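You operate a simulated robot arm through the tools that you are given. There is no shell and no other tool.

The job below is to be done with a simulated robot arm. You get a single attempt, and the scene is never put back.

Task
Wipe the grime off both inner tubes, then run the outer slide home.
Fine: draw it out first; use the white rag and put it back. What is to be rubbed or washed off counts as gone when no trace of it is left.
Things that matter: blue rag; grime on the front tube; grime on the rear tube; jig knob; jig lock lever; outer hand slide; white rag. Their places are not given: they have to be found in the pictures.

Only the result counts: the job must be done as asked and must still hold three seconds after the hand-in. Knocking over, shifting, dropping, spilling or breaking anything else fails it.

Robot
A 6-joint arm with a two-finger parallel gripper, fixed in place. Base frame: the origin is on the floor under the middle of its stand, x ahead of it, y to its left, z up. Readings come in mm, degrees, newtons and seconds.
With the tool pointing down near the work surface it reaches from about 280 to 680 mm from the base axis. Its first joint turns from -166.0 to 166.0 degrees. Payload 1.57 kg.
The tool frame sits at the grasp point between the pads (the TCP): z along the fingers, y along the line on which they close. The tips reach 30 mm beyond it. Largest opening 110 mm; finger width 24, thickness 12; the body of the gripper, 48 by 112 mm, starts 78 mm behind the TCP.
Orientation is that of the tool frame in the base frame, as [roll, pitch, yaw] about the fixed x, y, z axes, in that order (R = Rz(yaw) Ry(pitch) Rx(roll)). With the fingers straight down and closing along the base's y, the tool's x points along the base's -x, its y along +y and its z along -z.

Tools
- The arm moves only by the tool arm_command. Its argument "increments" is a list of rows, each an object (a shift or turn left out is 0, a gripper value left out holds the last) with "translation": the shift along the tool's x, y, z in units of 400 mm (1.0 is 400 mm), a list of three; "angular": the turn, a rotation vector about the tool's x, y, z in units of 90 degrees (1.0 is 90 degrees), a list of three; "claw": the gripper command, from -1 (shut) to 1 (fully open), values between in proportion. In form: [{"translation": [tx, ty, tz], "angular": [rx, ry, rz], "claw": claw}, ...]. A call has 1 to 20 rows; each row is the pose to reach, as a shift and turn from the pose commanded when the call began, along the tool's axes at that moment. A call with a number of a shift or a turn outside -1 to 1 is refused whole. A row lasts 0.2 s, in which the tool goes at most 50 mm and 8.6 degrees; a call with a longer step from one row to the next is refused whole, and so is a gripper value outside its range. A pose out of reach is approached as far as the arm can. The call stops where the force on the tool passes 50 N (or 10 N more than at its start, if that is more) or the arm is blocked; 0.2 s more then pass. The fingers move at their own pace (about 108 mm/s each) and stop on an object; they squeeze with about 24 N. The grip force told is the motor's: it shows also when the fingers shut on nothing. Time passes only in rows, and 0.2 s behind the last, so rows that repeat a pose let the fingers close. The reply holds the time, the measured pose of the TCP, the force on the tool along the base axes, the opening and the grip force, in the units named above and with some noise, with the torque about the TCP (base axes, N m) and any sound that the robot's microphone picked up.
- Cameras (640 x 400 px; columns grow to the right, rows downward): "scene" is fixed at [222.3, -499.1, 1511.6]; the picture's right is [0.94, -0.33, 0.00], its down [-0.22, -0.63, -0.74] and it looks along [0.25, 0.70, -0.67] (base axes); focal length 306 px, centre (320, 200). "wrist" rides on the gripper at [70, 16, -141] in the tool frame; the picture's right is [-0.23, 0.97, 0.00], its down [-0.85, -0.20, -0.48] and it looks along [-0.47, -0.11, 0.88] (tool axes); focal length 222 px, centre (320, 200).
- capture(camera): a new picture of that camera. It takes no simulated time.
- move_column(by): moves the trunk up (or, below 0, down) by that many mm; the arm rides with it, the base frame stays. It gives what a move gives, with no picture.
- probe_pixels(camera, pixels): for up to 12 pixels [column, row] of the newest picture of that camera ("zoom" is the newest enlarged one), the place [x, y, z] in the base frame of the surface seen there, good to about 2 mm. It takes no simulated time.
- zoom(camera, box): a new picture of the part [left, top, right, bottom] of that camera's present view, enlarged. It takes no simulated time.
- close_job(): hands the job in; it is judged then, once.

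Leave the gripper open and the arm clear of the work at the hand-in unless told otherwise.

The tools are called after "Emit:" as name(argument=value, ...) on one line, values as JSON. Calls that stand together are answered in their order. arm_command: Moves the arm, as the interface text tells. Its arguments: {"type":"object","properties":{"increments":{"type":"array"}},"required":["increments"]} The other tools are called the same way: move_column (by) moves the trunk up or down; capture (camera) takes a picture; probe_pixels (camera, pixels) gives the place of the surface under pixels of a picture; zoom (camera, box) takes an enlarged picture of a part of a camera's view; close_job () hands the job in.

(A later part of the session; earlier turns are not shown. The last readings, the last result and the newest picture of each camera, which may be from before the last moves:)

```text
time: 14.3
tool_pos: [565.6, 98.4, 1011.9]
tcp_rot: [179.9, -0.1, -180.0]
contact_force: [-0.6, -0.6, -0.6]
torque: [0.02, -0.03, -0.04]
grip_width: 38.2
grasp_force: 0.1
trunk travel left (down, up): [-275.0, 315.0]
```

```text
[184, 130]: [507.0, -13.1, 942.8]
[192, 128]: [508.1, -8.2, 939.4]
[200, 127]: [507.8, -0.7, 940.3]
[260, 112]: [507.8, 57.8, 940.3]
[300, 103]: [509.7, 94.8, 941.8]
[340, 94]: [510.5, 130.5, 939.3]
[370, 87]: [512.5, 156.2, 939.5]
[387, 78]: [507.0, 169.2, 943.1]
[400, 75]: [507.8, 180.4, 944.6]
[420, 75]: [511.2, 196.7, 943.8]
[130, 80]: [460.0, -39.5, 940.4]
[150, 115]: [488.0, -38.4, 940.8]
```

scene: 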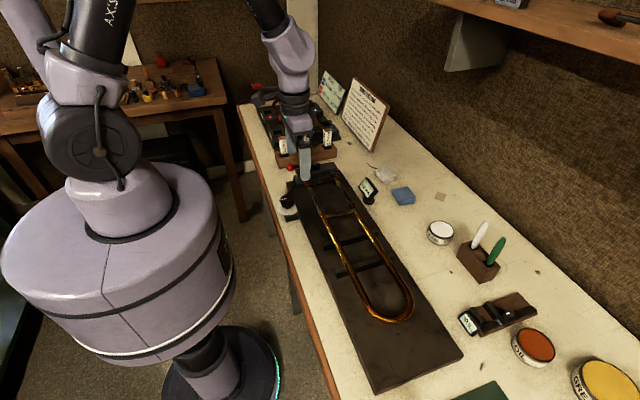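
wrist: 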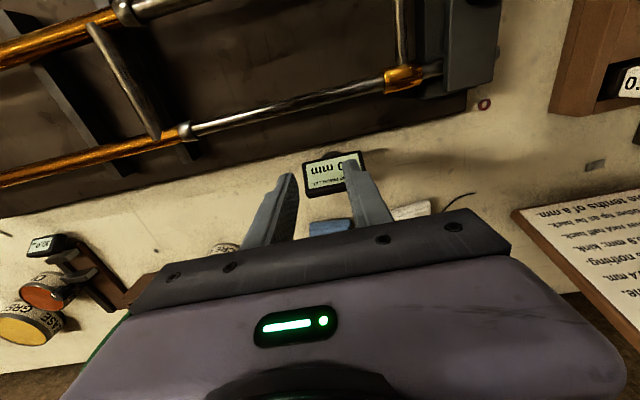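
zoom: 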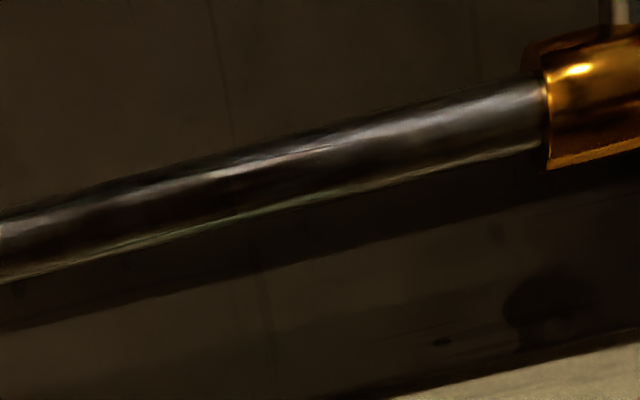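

The nearby gripper reflects in the chrome and confuses the view. I'll raise the arm out of the way and zoom tightly on both tubes from the scene camera.

Emit:
arm_command(increments=[{"translation": [0.02, 0.05, -0.1]}, {"translation": [0.1, 0.1, -0.15]}, {"translation": [0.2, 0.15, -0.2]}, {"translation": [0.3, 0.2, -0.25]}, {"translation": [0.4, 0.25, -0.3]}, {"translation": [0.45, 0.33, -0.35]}, {"translation": [0.45, 0.43, -0.4]}, {"translation": [0.45, 0.53, -0.45]}, {"translation": [0.45, 0.53, -0.45]}])

Emit:
capture(camera="scene")

Emit:
zoom(camera="scene", box=[298, 180, 342, 240])

Emit:
zoom(camera="scene", box=[325, 170, 385, 235])

Emit:
zoom(camera="wrist", box=[0, 60, 320, 320])

```text
time: 16.3
tool_pos: [385.0, 312.6, 1192.7]
tcp_rot: [180.0, -0.1, -179.9]
contact_force: [0.9, 0.5, -0.1]
torque: [0.01, 0.01, 0.01]
grip_width: 38.4
grasp_force: 0.1
trunk travel left (down, up): [-275.0, 315.0]
```

```text
taken
```

scene: 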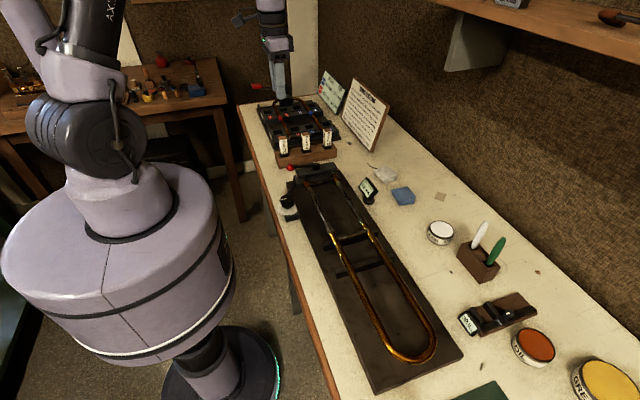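

```text
6.67 times, centred on (320, 210) of scene
```

zoom: 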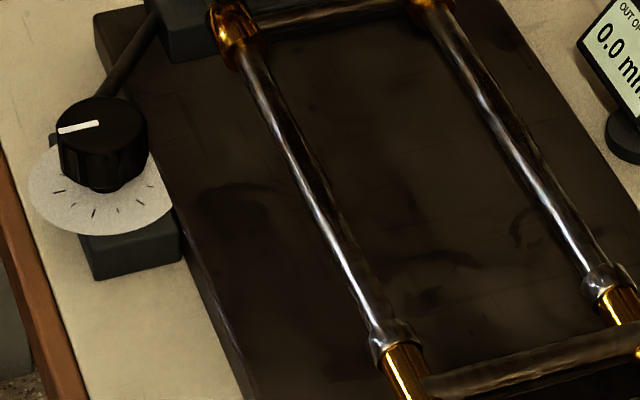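

```text
6.15 times, centred on (355, 202) of scene
```

zoom: 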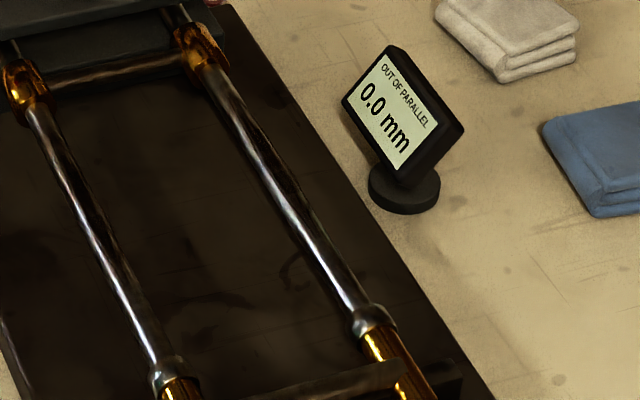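

```text
1.54 times, centred on (160, 190) of wrist
```

zoom: 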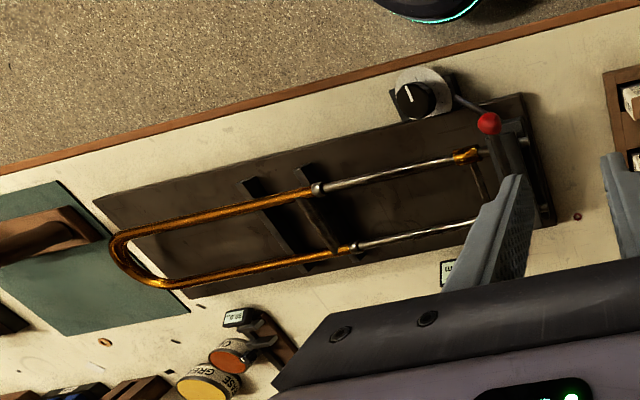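

The exposed chrome is clean, so the grime must lie further along, still under the outer slide. Perhaps my fingertips caught on the first support bar instead of the slide reaching its limit. I'll measure the bars and the brace.

Emit:
zoom(camera="wrist", box=[100, 120, 260, 220])

Emit:
probe_pixels(camera="zoom", pixels=[[210, 115], [255, 200], [280, 250], [290, 225], [235, 130], [100, 165], [140, 230], [90, 130], [345, 150], [370, 195], [405, 255], [440, 225]])

```text
4.00 times, centred on (180, 170) of wrist
```

zoom: 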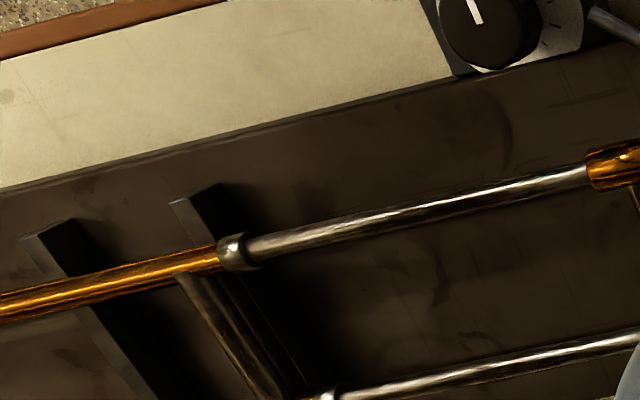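

```text
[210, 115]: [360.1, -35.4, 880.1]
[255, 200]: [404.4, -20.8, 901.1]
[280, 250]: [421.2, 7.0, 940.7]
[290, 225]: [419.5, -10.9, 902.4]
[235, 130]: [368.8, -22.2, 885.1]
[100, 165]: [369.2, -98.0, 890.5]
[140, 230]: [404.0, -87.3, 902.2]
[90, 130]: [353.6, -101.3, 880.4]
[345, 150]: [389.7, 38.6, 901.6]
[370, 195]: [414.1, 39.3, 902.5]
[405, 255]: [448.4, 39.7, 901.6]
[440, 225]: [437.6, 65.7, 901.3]
```

Emit:
probe_pixels(camera="zoom", pixels=[[175, 205], [185, 215], [195, 225], [200, 195], [215, 190], [230, 250], [240, 300], [205, 300], [225, 345], [255, 330], [290, 390], [30, 240]])

Emit:
probe_pixels(camera="zoom", pixels=[[45, 255], [60, 225], [100, 330], [120, 370], [80, 310], [238, 242], [262, 245], [600, 165], [590, 180], [220, 290], [250, 370], [210, 285]])

```text
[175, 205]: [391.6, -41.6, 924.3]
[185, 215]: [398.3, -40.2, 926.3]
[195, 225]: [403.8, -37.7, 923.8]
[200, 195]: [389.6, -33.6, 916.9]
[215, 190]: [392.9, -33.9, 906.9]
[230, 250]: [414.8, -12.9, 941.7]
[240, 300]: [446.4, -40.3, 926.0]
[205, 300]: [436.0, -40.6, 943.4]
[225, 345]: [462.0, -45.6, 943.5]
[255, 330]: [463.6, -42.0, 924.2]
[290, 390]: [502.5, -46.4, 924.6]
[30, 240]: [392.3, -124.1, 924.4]
```

```text
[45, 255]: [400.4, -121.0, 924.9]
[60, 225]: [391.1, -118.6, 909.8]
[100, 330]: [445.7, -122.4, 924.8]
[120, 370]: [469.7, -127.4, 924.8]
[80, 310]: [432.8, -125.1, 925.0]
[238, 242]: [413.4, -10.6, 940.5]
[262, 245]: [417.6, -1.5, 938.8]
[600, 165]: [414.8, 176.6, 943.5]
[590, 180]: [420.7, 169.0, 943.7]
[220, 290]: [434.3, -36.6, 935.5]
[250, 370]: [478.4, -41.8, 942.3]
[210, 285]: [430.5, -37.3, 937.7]
```

The bars' tops are at z≈925 under the brace, which is clear of them, so the stop at 80 mm looks real. I'll now zoom tightly along each exposed tube for faint grime.

Emit:
zoom(camera="wrist", box=[155, 155, 205, 190])

Emit:
zoom(camera="wrist", box=[200, 150, 250, 185])

Emit:
zoom(camera="wrist", box=[175, 195, 225, 230])

Emit:
zoom(camera="wrist", box=[210, 190, 260, 225])

Emit:
zoom(camera="scene", box=[300, 180, 320, 205])

Emit:
zoom(camera="scene", box=[310, 205, 330, 230])

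Emit:
zoom(camera="scene", box=[330, 175, 350, 200])

Emit:
zoom(camera="scene", box=[345, 200, 365, 225])

```text
11.43 times, centred on (180, 172) of wrist
```

zoom: 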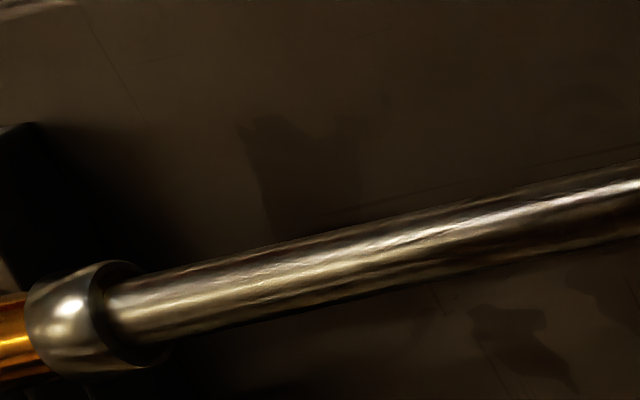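

```text
11.43 times, centred on (225, 168) of wrist
```

zoom: 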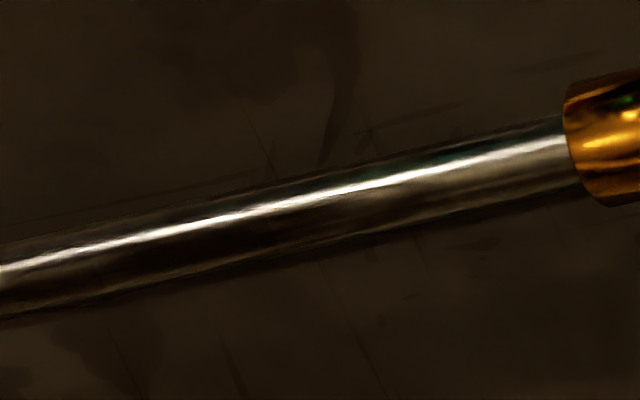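

```text
11.43 times, centred on (200, 212) of wrist
```

zoom: 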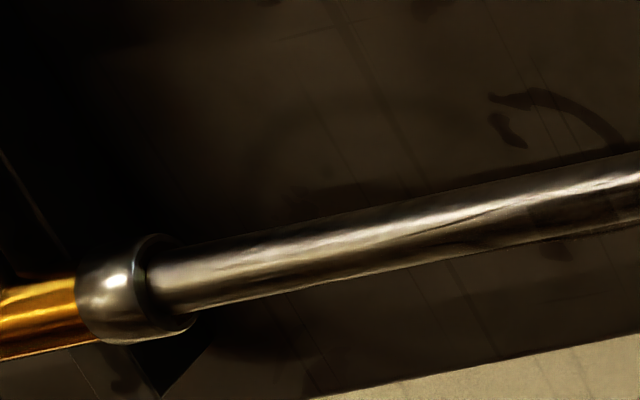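

```text
11.43 times, centred on (235, 208) of wrist
```

zoom: 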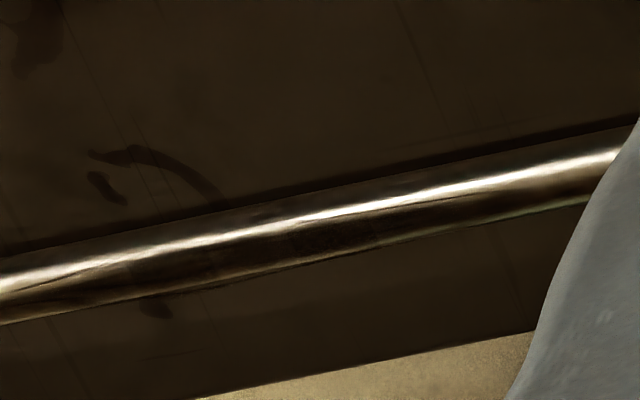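

```text
16.00 times, centred on (310, 192) of scene
```

zoom: 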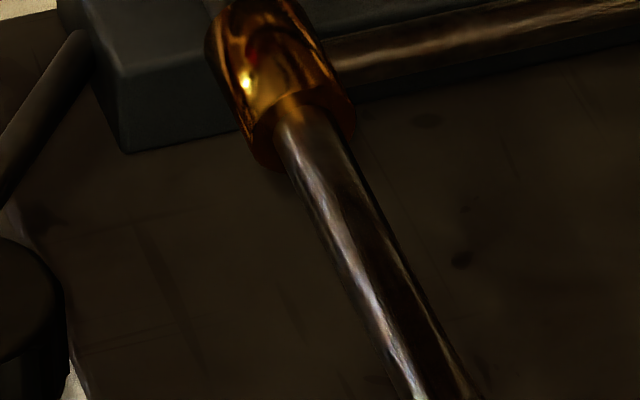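

```text
16.00 times, centred on (320, 218) of scene
```

zoom: 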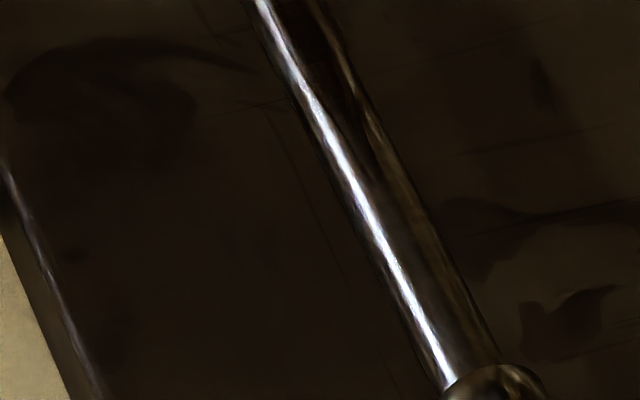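

```text
16.00 times, centred on (340, 188) of scene
```

zoom: 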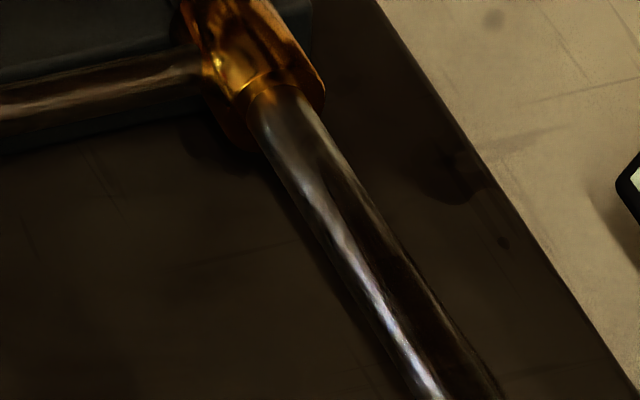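

```text
16.00 times, centred on (355, 212) of scene
```

zoom: 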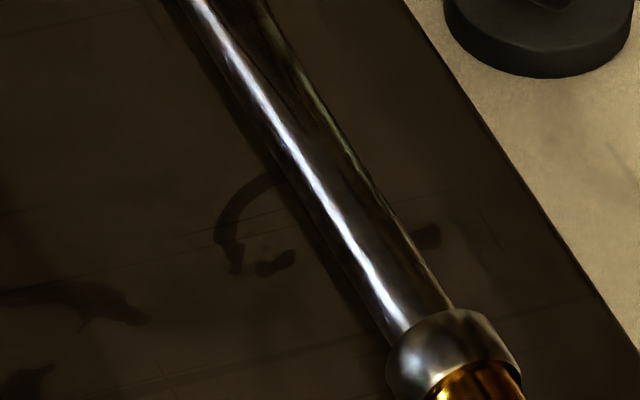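

The chrome is clean here, so the grime is still covered. I'll go back to the brace, grip it a little higher so that no fingertip can touch a bar, and pull again in small steps.

Emit:
arm_command(increments=[{"translation": [-0.02, -0.1, 0.05], "claw": -0.3}, {"translation": [-0.04, -0.2, 0.1]}, {"translation": [-0.06, -0.3, 0.15]}, {"translation": [-0.08, -0.4, 0.2]}, {"translation": [-0.1, -0.5, 0.25]}, {"translation": [-0.12, -0.6, 0.3]}, {"translation": [-0.14, -0.7, 0.36]}, {"translation": [-0.17, -0.8, 0.41]}, {"translation": [-0.1925, -0.8915, 0.455]}, {"translation": [-0.1925, -0.8915, 0.455]}])

Emit:
capture(camera="wrist")

```text
time: 18.5
tool_pos: [463.0, -45.3, 1009.5]
tcp_rot: [180.0, -0.1, 179.9]
contact_force: [-1.2, 0.3, -0.7]
torque: [-0.04, 0.03, 0.05]
grip_width: 38.6
grasp_force: 0.1
trunk travel left (down, up): [-275.0, 315.0]
```

```text
taken
```

wrist: 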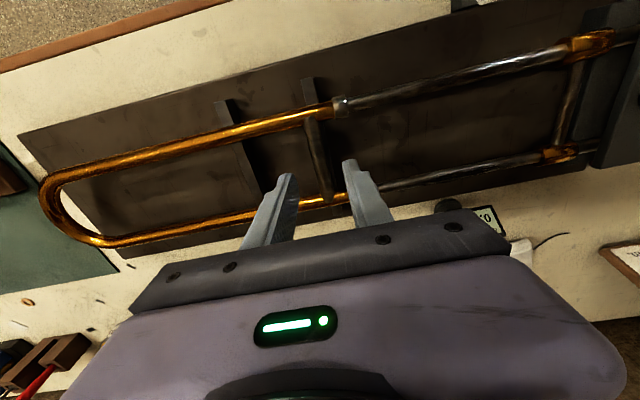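

Emit:
arm_command(increments=[{"translation": [0, 0, 0.06]}, {"translation": [0, 0, 0.122]}, {"translation": [0, 0, 0.122]}, {"translation": [0, 0, 0.122], "claw": -1}, {"translation": [0, 0, 0.122]}, {"translation": [0, 0, 0.122]}])

Emit:
arm_command(increments=[{"translation": [0, -0.005, 0], "claw": -1}, {"translation": [0, -0.01, 0]}, {"translation": [0, -0.015, 0]}, {"translation": [0, -0.02, 0]}, {"translation": [0, -0.025, 0]}])

Emit:
capture(camera="wrist")

```text
time: 19.9
tool_pos: [462.3, -44.9, 960.9]
tcp_rot: [179.9, -0.1, 180.0]
contact_force: [-2.6, -0.8, -3.8]
torque: [-0.02, -0.5, -0.05]
grip_width: 15.0
grasp_force: 30.4
trunk travel left (down, up): [-275.0, 315.0]
```

```text
time: 20.9
tool_pos: [461.8, -45.4, 960.6]
tcp_rot: [179.8, -0.2, -180.0]
contact_force: [3.5, 28.7, 0.0]
torque: [0.81, -0.16, -0.04]
grip_width: 14.8
grasp_force: 31.0
trunk travel left (down, up): [-275.0, 315.0]
stopped in row 4: the force on the tool passed its limit at 53 N (the readings are from after the stop); the commanded pose is now the measured one
```

```text
taken
```

wrist: 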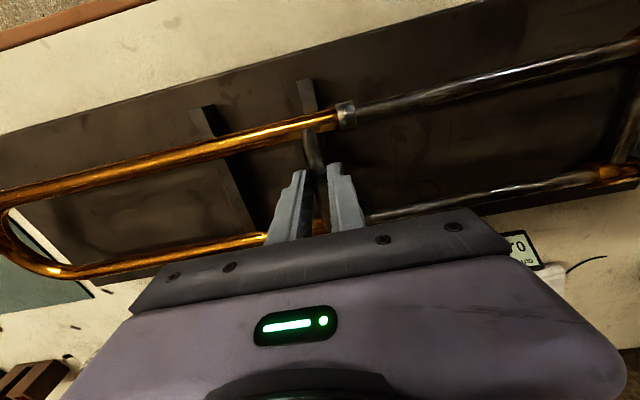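

The stop is repeatable, so this is the slide's end of travel and all reachable inner tube is exposed. The grime may sit on the flanks or undersides. I'll release, lift, and tilt the camera to look at the tubes from the side.

Emit:
arm_command(increments=[{"translation": [0, 0.005, 0], "claw": -0.3}, {"translation": [0, 0.005, 0], "claw": -0.3}, {"translation": [0, 0.005, -0.1]}, {"translation": [0, 0.005, -0.2]}, {"translation": [0, 0.005, -0.3]}, {"translation": [0, 0.005, -0.3]}])

Emit:
arm_command(increments=[{"translation": [0.02, 0.05, 0.0], "angular": [0, -0.09, 0]}, {"translation": [0.04, 0.12, 0.0], "angular": [0, -0.18, 0]}, {"translation": [0.06, 0.19, 0.02], "angular": [0, -0.27, 0]}, {"translation": [0.09, 0.26, 0.06], "angular": [0, -0.36, 0]}, {"translation": [0.12, 0.33, 0.1], "angular": [0, -0.444, 0]}, {"translation": [0.132, 0.33, 0.17], "angular": [0, -0.444, 0]}, {"translation": [0.132, 0.33, 0.17], "angular": [0, -0.444, 0]}])

Emit:
capture(camera="wrist")

```text
time: 22.3
tool_pos: [463.1, -47.4, 1081.5]
tcp_rot: [179.7, -0.2, -180.0]
contact_force: [-0.1, 0.0, -0.6]
torque: [0.01, 0.01, 0.0]
grip_width: 38.5
grasp_force: 0.1
trunk travel left (down, up): [-275.0, 315.0]
```

```text
time: 23.9
tool_pos: [415.7, 85.9, 1011.1]
tcp_rot: [179.8, 39.9, 179.9]
contact_force: [-0.4, -0.2, 0.0]
torque: [-0.01, 0.0, -0.03]
grip_width: 38.6
grasp_force: 0.0
out of reach, approached as far as the arm can: row 3, 5, 6, 7
trunk travel left (down, up): [-275.0, 315.0]
```

```text
taken
```

wrist: 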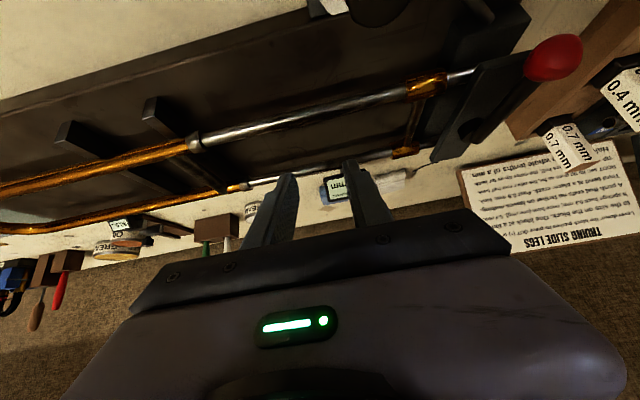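

Emit:
zoom(camera="wrist", box=[180, 60, 320, 160])

Emit:
zoom(camera="wrist", box=[300, 60, 440, 160])

Emit:
zoom(camera="wrist", box=[225, 140, 425, 200])

```text
4.00 times, centred on (250, 110) of wrist
```

zoom: 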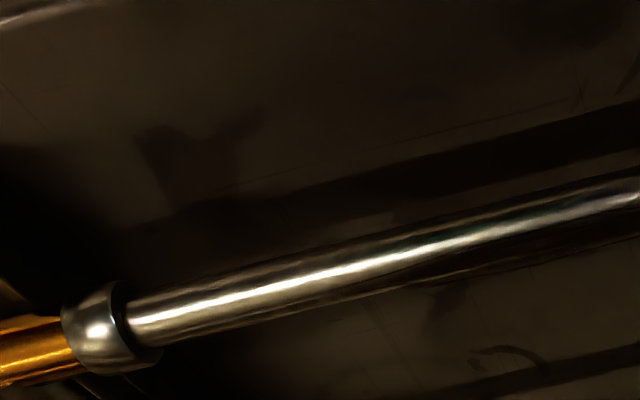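

```text
4.00 times, centred on (370, 110) of wrist
```

zoom: 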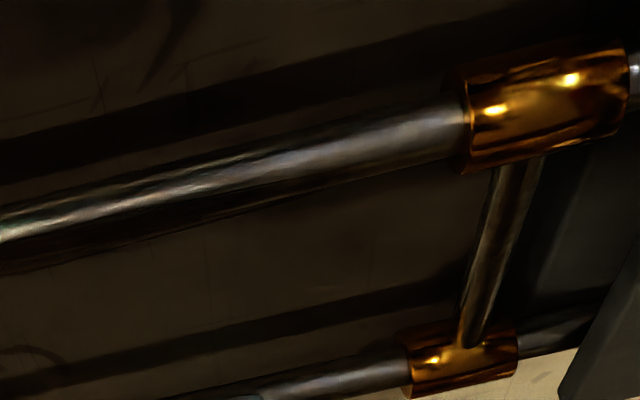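

```text
3.20 times, centred on (325, 170) of wrist
```

zoom: 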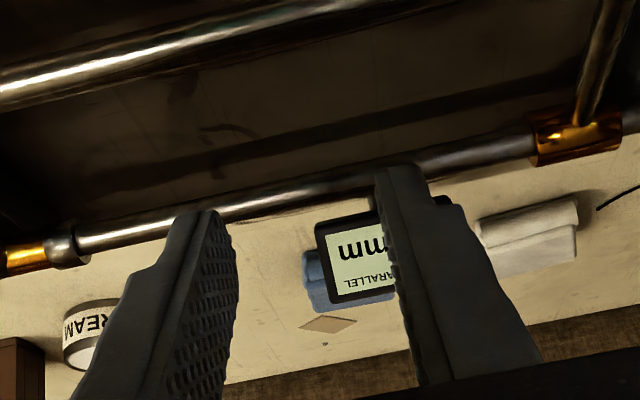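

Emit:
zoom(camera="wrist", box=[265, 90, 325, 130])

Emit:
zoom(camera="wrist", box=[315, 80, 375, 120])

Emit:
zoom(camera="wrist", box=[360, 70, 420, 110])

Emit:
zoom(camera="scene", box=[298, 170, 368, 240])

```text
10.00 times, centred on (295, 110) of wrist
```

zoom: 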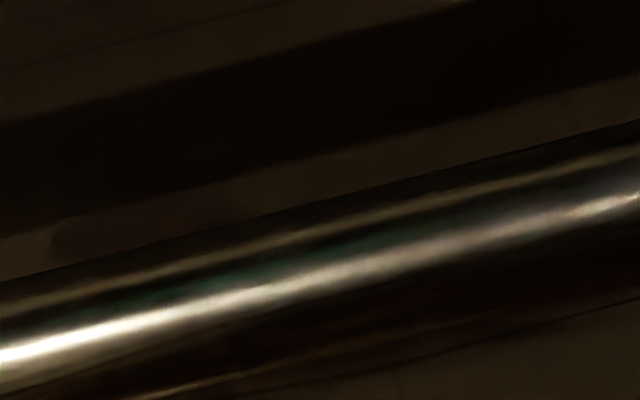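

```text
10.00 times, centred on (345, 100) of wrist
```

zoom: 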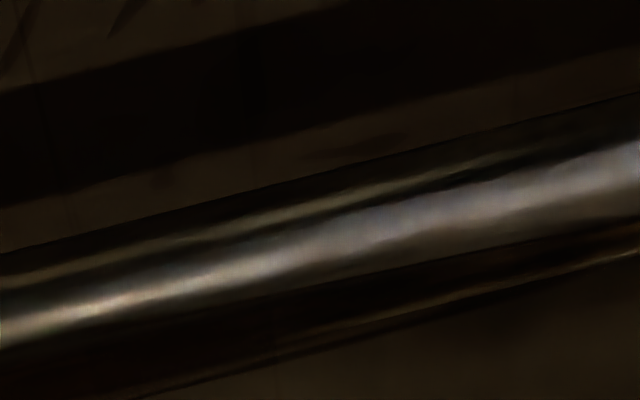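

```text
10.00 times, centred on (390, 90) of wrist
```

zoom: 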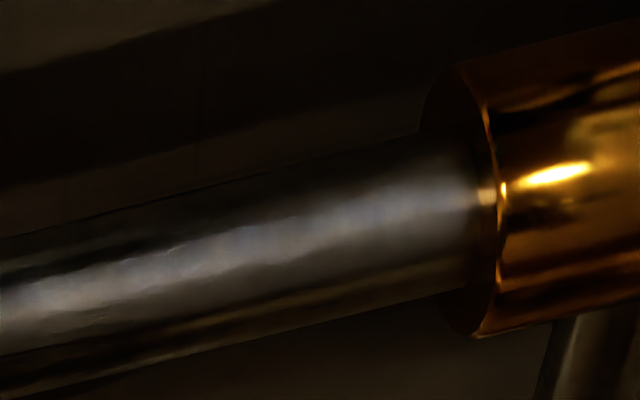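

```text
5.71 times, centred on (333, 205) of scene
```

zoom: 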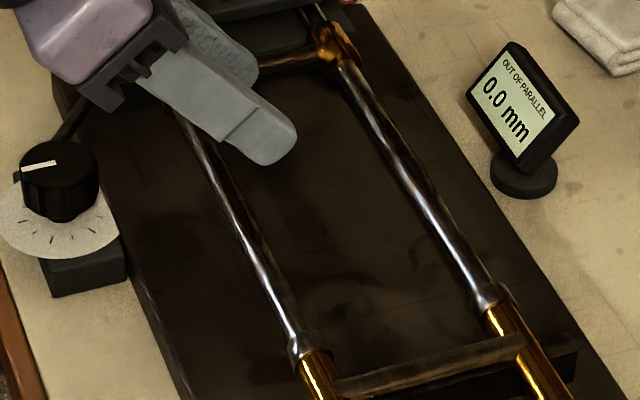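

Every close look shows clean, mirror-like chrome. Next I'll inspect the jig (lever, knob, clamp block) for anything that says how the slide is held.

Emit:
zoom(camera="wrist", box=[400, 0, 600, 170])

Emit:
arm_command(increments=[{"translation": [0, -0.05, -0.1], "angular": [0, 0.09, 0]}, {"translation": [0, -0.1, -0.2], "angular": [0, 0.18, 0]}, {"translation": [0, -0.2, -0.25], "angular": [0, 0.27, 0]}, {"translation": [0, -0.3, -0.3], "angular": [0, 0.36, 0]}, {"translation": [0, -0.4, -0.35], "angular": [0, 0.444, 0]}, {"translation": [0, -0.4, -0.35], "angular": [0, 0.444, 0]}])

Emit:
capture(camera="scene")

Emit:
zoom(camera="scene", box=[270, 150, 350, 220])

Emit:
capture(camera="wrist")

```text
2.35 times, centred on (500, 85) of wrist
```

zoom: 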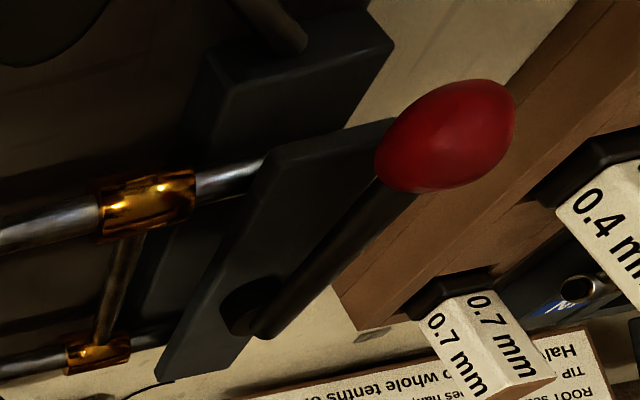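

```text
time: 25.3
tool_pos: [326.1, -72.2, 1119.0]
tcp_rot: [179.8, -0.1, -180.0]
contact_force: [-0.1, 1.1, -0.3]
torque: [0.0, 0.02, 0.02]
grip_width: 38.5
grasp_force: 0.0
out of reach, approached as far as the arm can: row 1, 2, 3
trunk travel left (down, up): [-275.0, 315.0]
```

```text
taken
```

scene: 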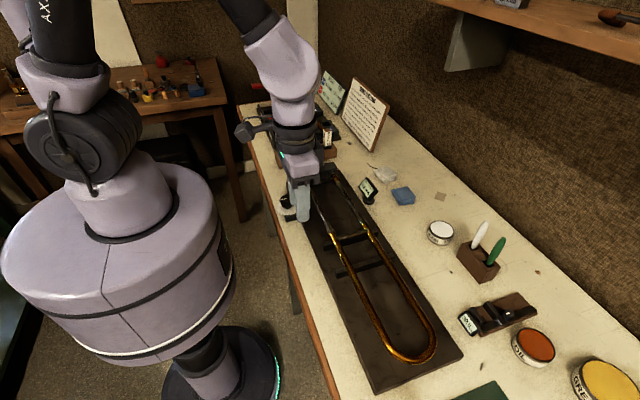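

```text
5.71 times, centred on (310, 185) of scene
```

zoom: 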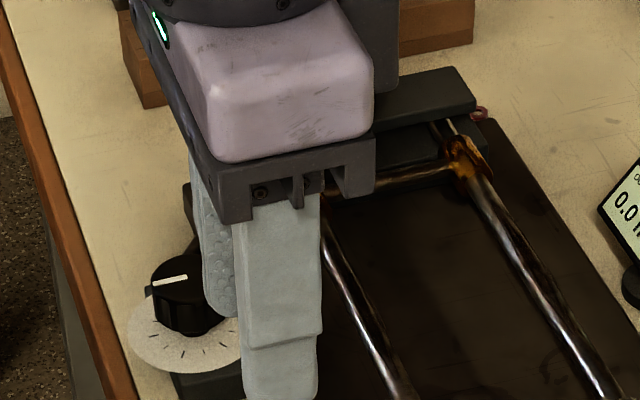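

```text
taken
```

wrist: 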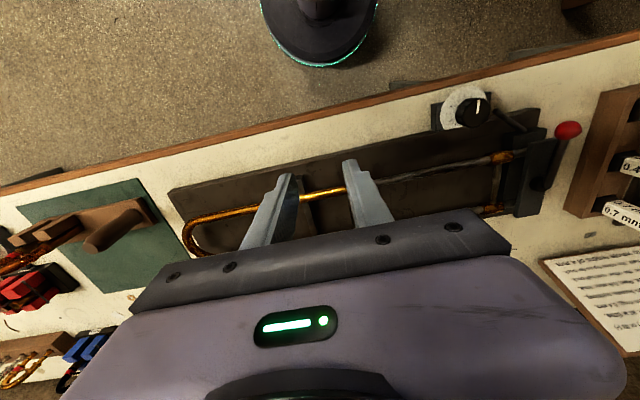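

I'll move to a straight-down view over the newly exposed stretch (y≈-5..80) and zoom hard on each tube.

Emit:
arm_command(increments=[{"translation": [-0.1, 0.04, 0.02]}, {"translation": [-0.2, 0.09, 0.05]}, {"translation": [-0.3, 0.14, 0.08]}, {"translation": [-0.4, 0.19, 0.12]}, {"translation": [-0.485, 0.23, 0.1475]}, {"translation": [-0.485, 0.23, 0.1475]}])

Emit:
capture(camera="wrist")

```text
time: 26.7
tool_pos: [521.2, 18.7, 1058.7]
tcp_rot: [179.8, -0.1, -180.0]
contact_force: [-1.0, 0.2, -0.3]
torque: [-0.03, -0.03, 0.0]
grip_width: 38.6
grasp_force: 0.0
trunk travel left (down, up): [-275.0, 315.0]
```

```text
taken
```

wrist: 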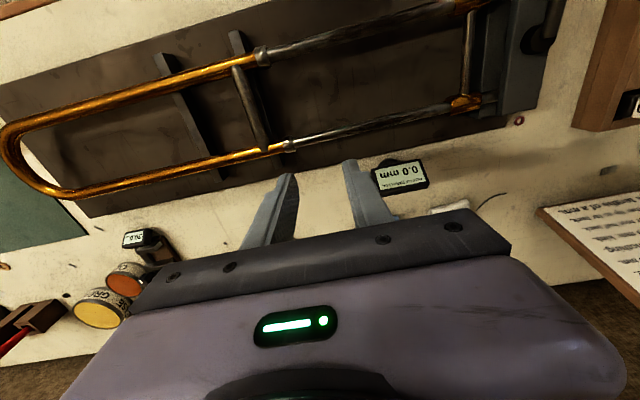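

Emit:
zoom(camera="wrist", box=[255, 25, 345, 70])

Emit:
zoom(camera="wrist", box=[335, 10, 425, 55])

Emit:
zoom(camera="wrist", box=[280, 110, 370, 160])

Emit:
zoom(camera="wrist", box=[365, 90, 455, 140])

```text
7.11 times, centred on (300, 48) of wrist
```

zoom: 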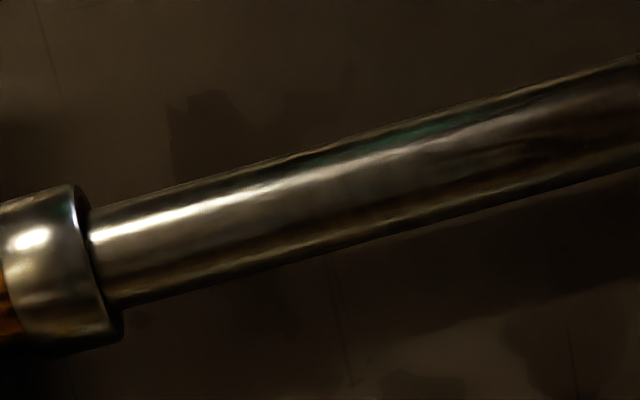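

```text
7.11 times, centred on (380, 32) of wrist
```

zoom: 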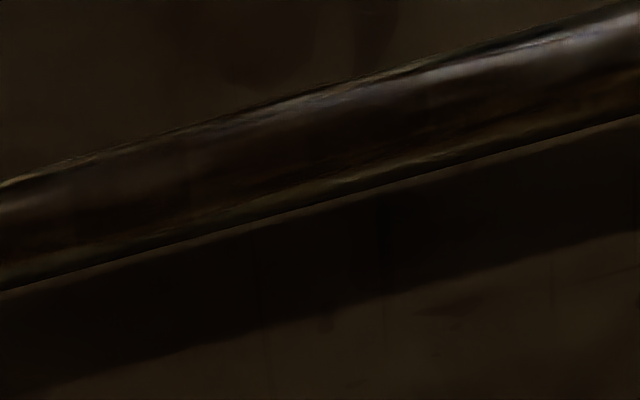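

```text
7.11 times, centred on (325, 135) of wrist
```

zoom: 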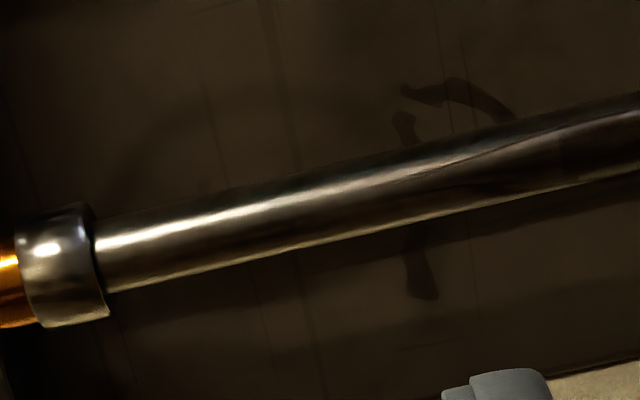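

```text
7.11 times, centred on (410, 115) of wrist
```

zoom: 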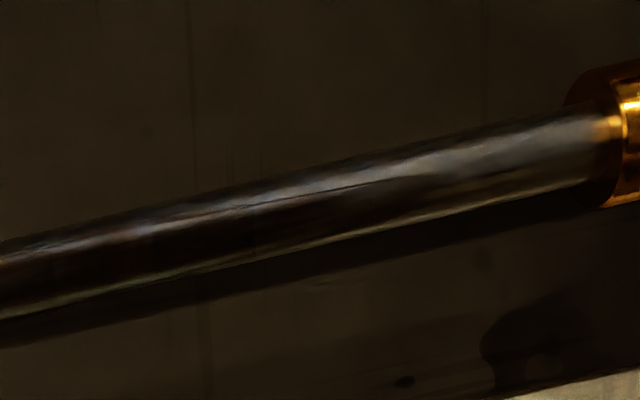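

The exposed chrome is all clean reflections. I'll look closely at the brace and bar area and at the bow end for anything that is physically stopping the slide.

Emit:
zoom(camera="wrist", box=[140, 20, 300, 170])

Emit:
zoom(camera="wrist", box=[0, 80, 160, 230])

Emit:
zoom(camera="scene", box=[310, 210, 470, 390])

Emit:
zoom(camera="scene", box=[370, 310, 470, 400])

```text
2.67 times, centred on (220, 95) of wrist
```

zoom: 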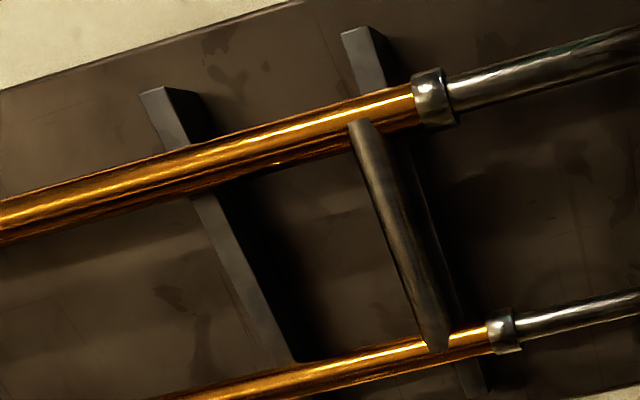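

```text
2.67 times, centred on (80, 155) of wrist
```

zoom: 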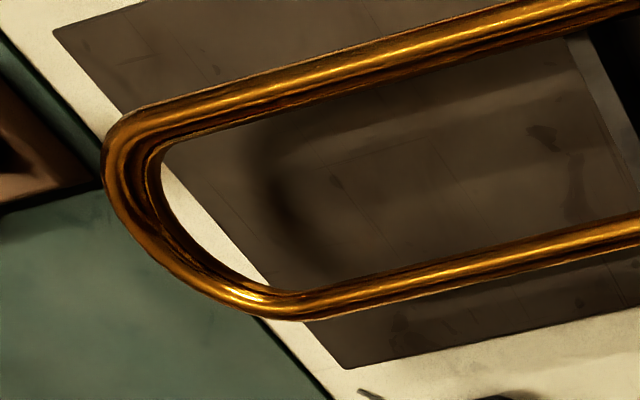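

```text
2.22 times, centred on (390, 300) of scene
```

zoom: 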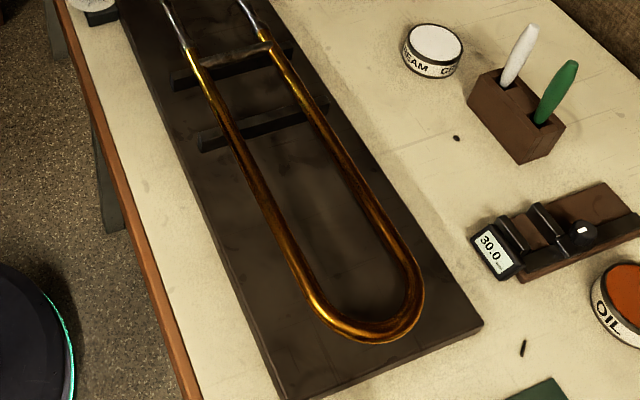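

```text
4.44 times, centred on (420, 355) of scene
```

zoom: 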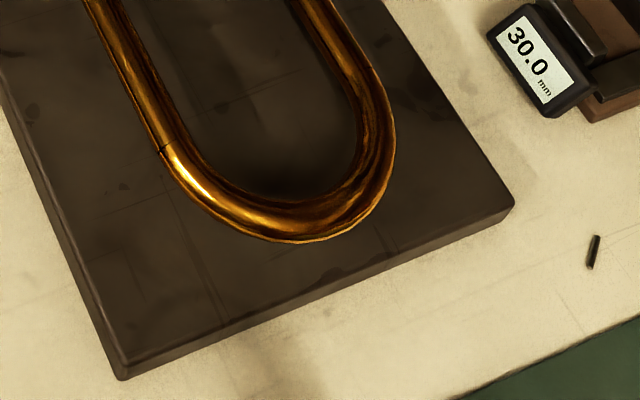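

Nothing blocks it, and the bow now lies right at the board's end, so this is the slide's travel limit. I haven't yet seen the tubes' far (+x) flanks. I'll turn the gripper half a turn, so that the camera sits on the far side, and look back.

Emit:
arm_command(increments=[{"translation": [0, 0, -0.05], "angular": [0, 0, 0.09]}, {"translation": [0, 0, -0.1], "angular": [0, 0, 0.18]}, {"translation": [0, 0, -0.1], "angular": [0, 0, 0.27]}, {"translation": [0, 0, -0.1], "angular": [0, 0, 0.36]}, {"translation": [0, 0, -0.1], "angular": [0, 0, 0.45]}, {"translation": [0, 0, -0.1], "angular": [0, 0, 0.54]}, {"translation": [0, 0, -0.1], "angular": [0, 0, 0.63]}, {"translation": [0, 0, -0.1], "angular": [0, 0, 0.72]}, {"translation": [0, 0, -0.1], "angular": [0, 0, 0.81]}, {"translation": [0, 0, -0.1], "angular": [0, 0, 0.9]}, {"translation": [0, 0, -0.1], "angular": [0, 0, 1.0]}, {"translation": [0, 0, -0.1], "angular": [0, 0, 1.0]}])

Emit:
capture(camera="wrist")

```text
refused: row 11 steps farther than a row can; nothing moved
```

```text
taken
```

wrist: 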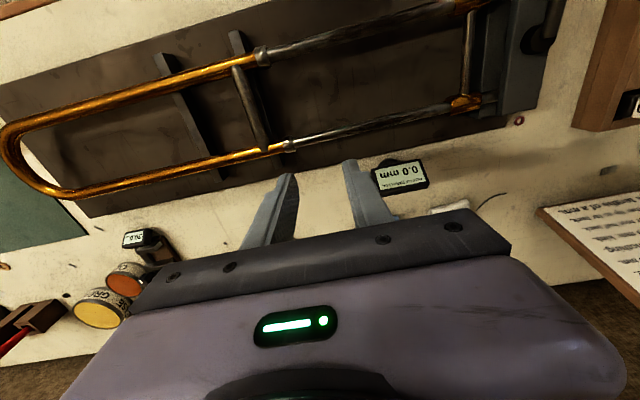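

The last step was slightly too big, so I'm repeating the turn with even steps.

Emit:
arm_command(increments=[{"translation": [0, 0, -0.05], "angular": [0, 0, 0.09]}, {"translation": [0, 0, -0.1], "angular": [0, 0, 0.18]}, {"translation": [0, 0, -0.1], "angular": [0, 0, 0.27]}, {"translation": [0, 0, -0.1], "angular": [0, 0, 0.36]}, {"translation": [0, 0, -0.1], "angular": [0, 0, 0.45]}, {"translation": [0, 0, -0.1], "angular": [0, 0, 0.54]}, {"translation": [0, 0, -0.1], "angular": [0, 0, 0.63]}, {"translation": [0, 0, -0.1], "angular": [0, 0, 0.72]}, {"translation": [0, 0, -0.1], "angular": [0, 0, 0.81]}, {"translation": [0, 0, -0.1], "angular": [0, 0, 0.9]}, {"translation": [0, 0, -0.1], "angular": [0, 0, 0.95]}, {"translation": [0, 0, -0.1], "angular": [0, 0, 1.0]}, {"translation": [0, 0, -0.1], "angular": [0, 0, 1.0]}])

Emit:
capture(camera="wrist")

```text
time: 29.5
tool_pos: [521.6, 19.0, 1098.5]
tcp_rot: [-179.8, -0.2, 90.0]
contact_force: [0.9, 0.5, 0.1]
torque: [-0.04, -0.02, -0.05]
grip_width: 38.6
grasp_force: 0.0
trunk travel left (down, up): [-275.0, 315.0]
```

```text
taken
```

wrist: 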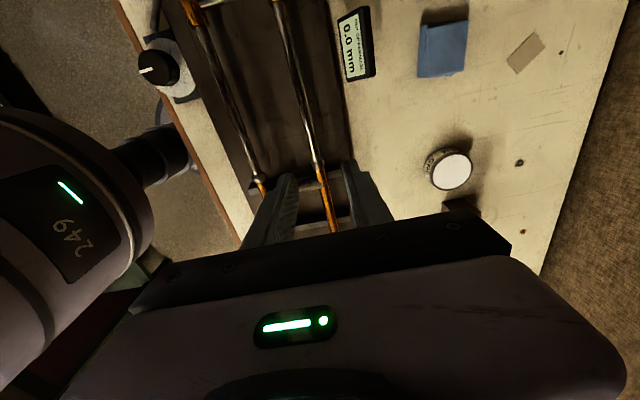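

Emit:
zoom(camera="wrist", box=[180, 0, 340, 200])

Emit:
arm_command(increments=[{"angular": [0, 0, 0.09]}, {"angular": [0, 0, 0.18]}, {"angular": [0, 0, 0.27]}, {"angular": [0, 0, 0.36]}, {"angular": [0, 0, 0.45]}, {"angular": [0, 0, 0.54]}, {"angular": [0, 0, 0.63]}, {"angular": [0, 0, 0.72]}, {"angular": [0, 0, 0.81]}, {"angular": [0, 0, 0.9]}, {"angular": [0, 0, 0.95]}, {"angular": [0, 0, 1.0]}, {"angular": [0, 0, 1.0]}])

Emit:
capture(camera="wrist")

```text
2.00 times, centred on (260, 100) of wrist
```

zoom: 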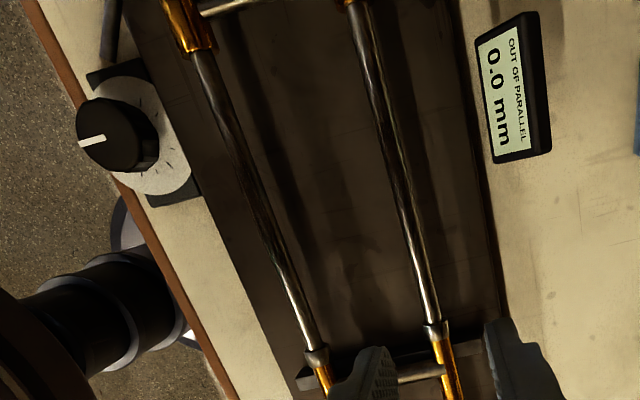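

```text
time: 32.3
tool_pos: [520.9, 19.9, 1098.0]
tcp_rot: [-179.8, 0.1, 0.0]
contact_force: [0.1, -0.1, 0.6]
torque: [0.01, 0.0, -0.04]
grip_width: 38.5
grasp_force: 0.1
trunk travel left (down, up): [-275.0, 315.0]
```

```text
taken
```

wrist: 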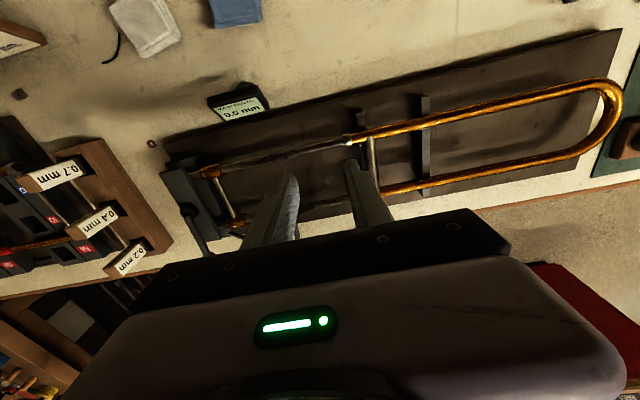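

The far side of the rear tube looks dark from here between (215,168) and (350,138). Zooming in.

Emit:
zoom(camera="wrist", box=[200, 120, 360, 190])

Emit:
zoom(camera="wrist", box=[280, 125, 370, 165])

Emit:
zoom(camera="wrist", box=[200, 145, 290, 185])

Emit:
zoom(camera="wrist", box=[220, 160, 400, 240])

```text
4.00 times, centred on (280, 155) of wrist
```

zoom: 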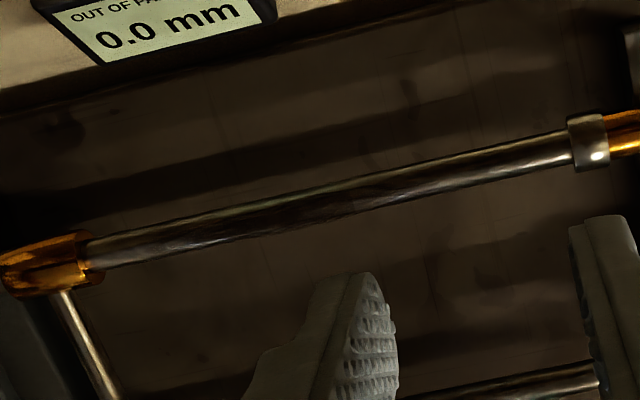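

```text
7.11 times, centred on (325, 145) of wrist
```

zoom: 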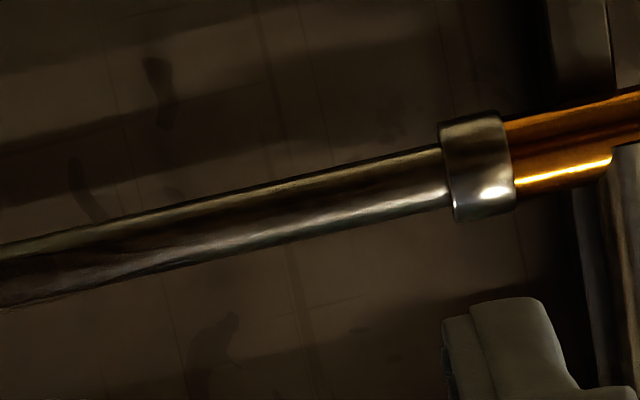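

```text
7.11 times, centred on (245, 165) of wrist
```

zoom: 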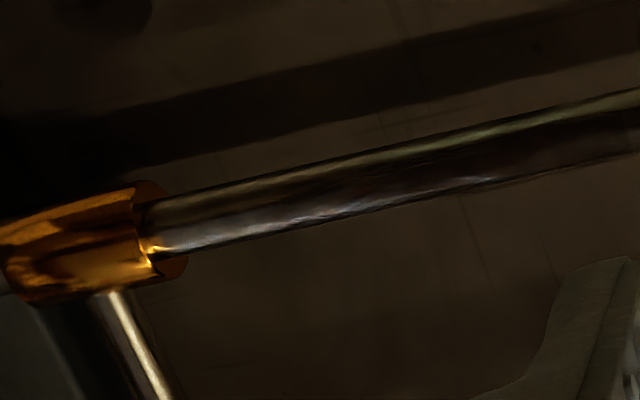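

```text
3.56 times, centred on (310, 200) of wrist
```

zoom: 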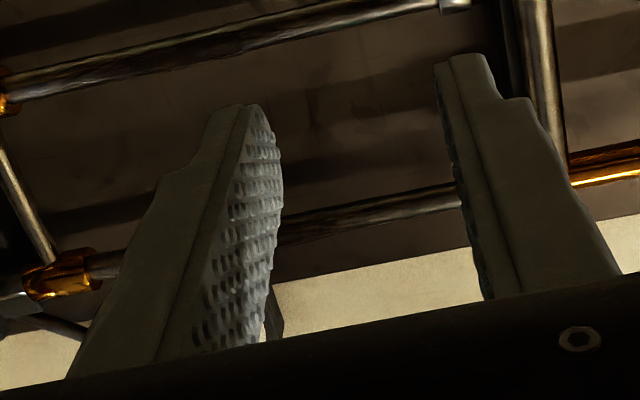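

The reflections make this ambiguous. If the bright/dark boundary on the tubes stays at a fixed place while the camera moves, it is a film; if it shifts, it is only reflection. I'll raise the arm and compare two very different viewpoints.

Emit:
arm_command(increments=[{"translation": [-0.02, 0.08, -0.08]}, {"translation": [-0.04, 0.16, -0.16]}, {"translation": [-0.06, 0.24, -0.24]}, {"translation": [-0.08, 0.32, -0.32]}, {"translation": [-0.1, 0.4, -0.36]}, {"translation": [-0.1, 0.5, -0.36]}, {"translation": [-0.1, 0.5, -0.36]}])

Emit:
capture(camera="wrist")

Emit:
zoom(camera="wrist", box=[100, 60, 320, 200])

```text
time: 33.9
tool_pos: [481.1, -182.0, 1242.7]
tcp_rot: [-179.9, 0.1, -0.1]
contact_force: [0.2, 0.5, 0.3]
torque: [-0.03, -0.01, 0.0]
grip_width: 38.6
grasp_force: 0.0
trunk travel left (down, up): [-275.0, 315.0]
```

```text
taken
```

wrist: 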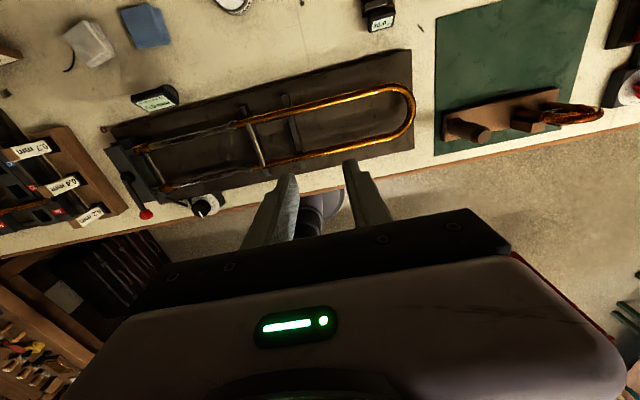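

```text
2.86 times, centred on (210, 130) of wrist
```

zoom: 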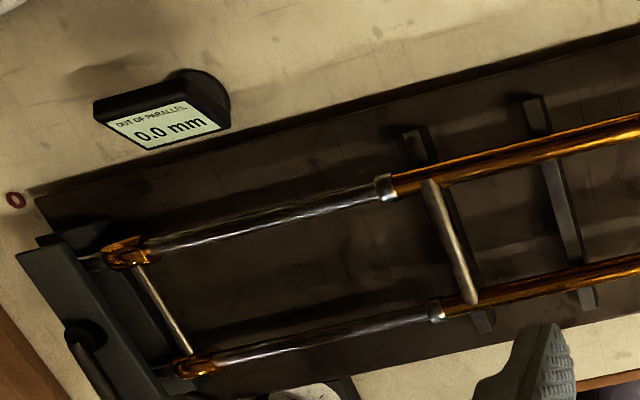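

Emit:
zoom(camera="wrist", box=[145, 115, 205, 155])

Emit:
zoom(camera="wrist", box=[190, 105, 250, 145])

Emit:
zoom(camera="wrist", box=[165, 155, 225, 195])

Emit:
zoom(camera="wrist", box=[205, 150, 265, 190])

Emit:
zoom(camera="scene", box=[295, 165, 375, 245])

```text
10.00 times, centred on (175, 135) of wrist
```

zoom: 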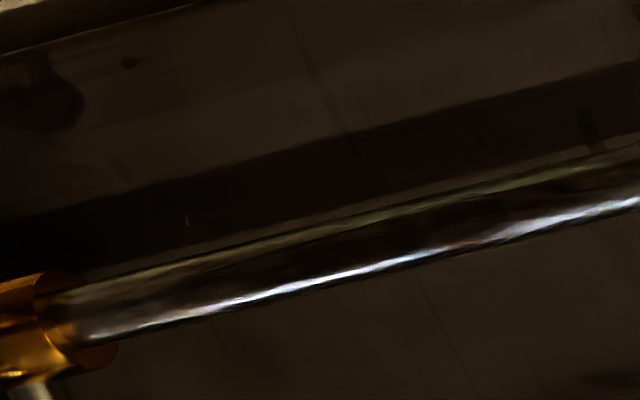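

```text
10.00 times, centred on (220, 125) of wrist
```

zoom: 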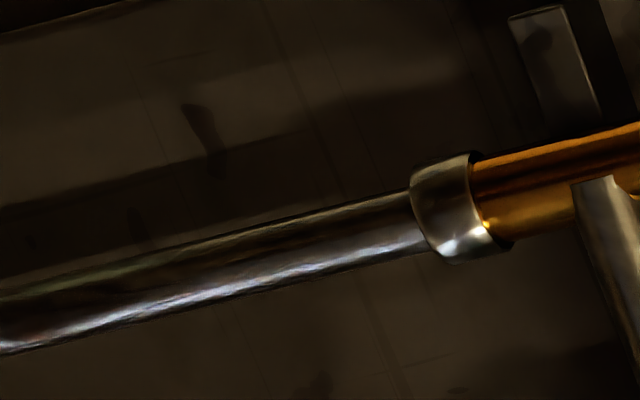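

```text
10.00 times, centred on (195, 175) of wrist
```

zoom: 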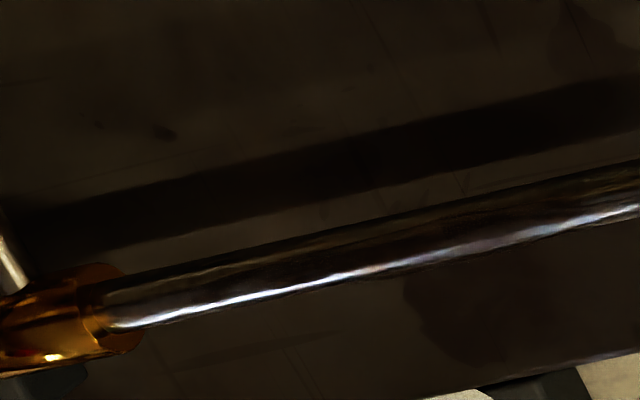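

```text
10.00 times, centred on (235, 170) of wrist
```

zoom: 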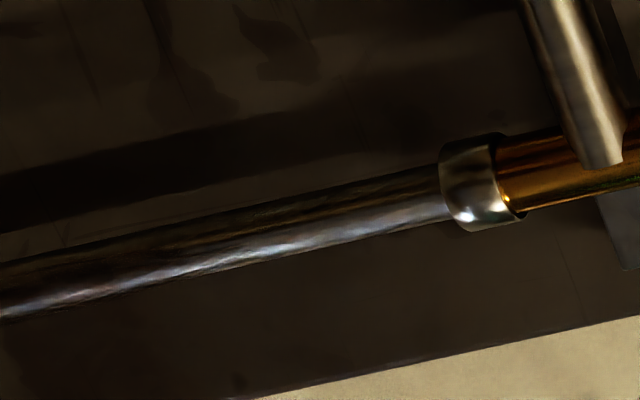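

```text
5.00 times, centred on (335, 205) of scene
```

zoom: 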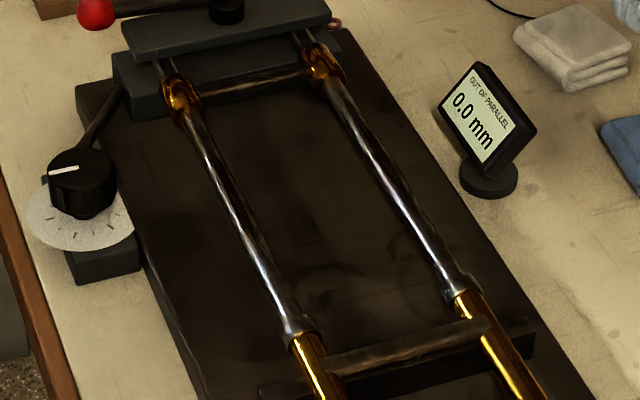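

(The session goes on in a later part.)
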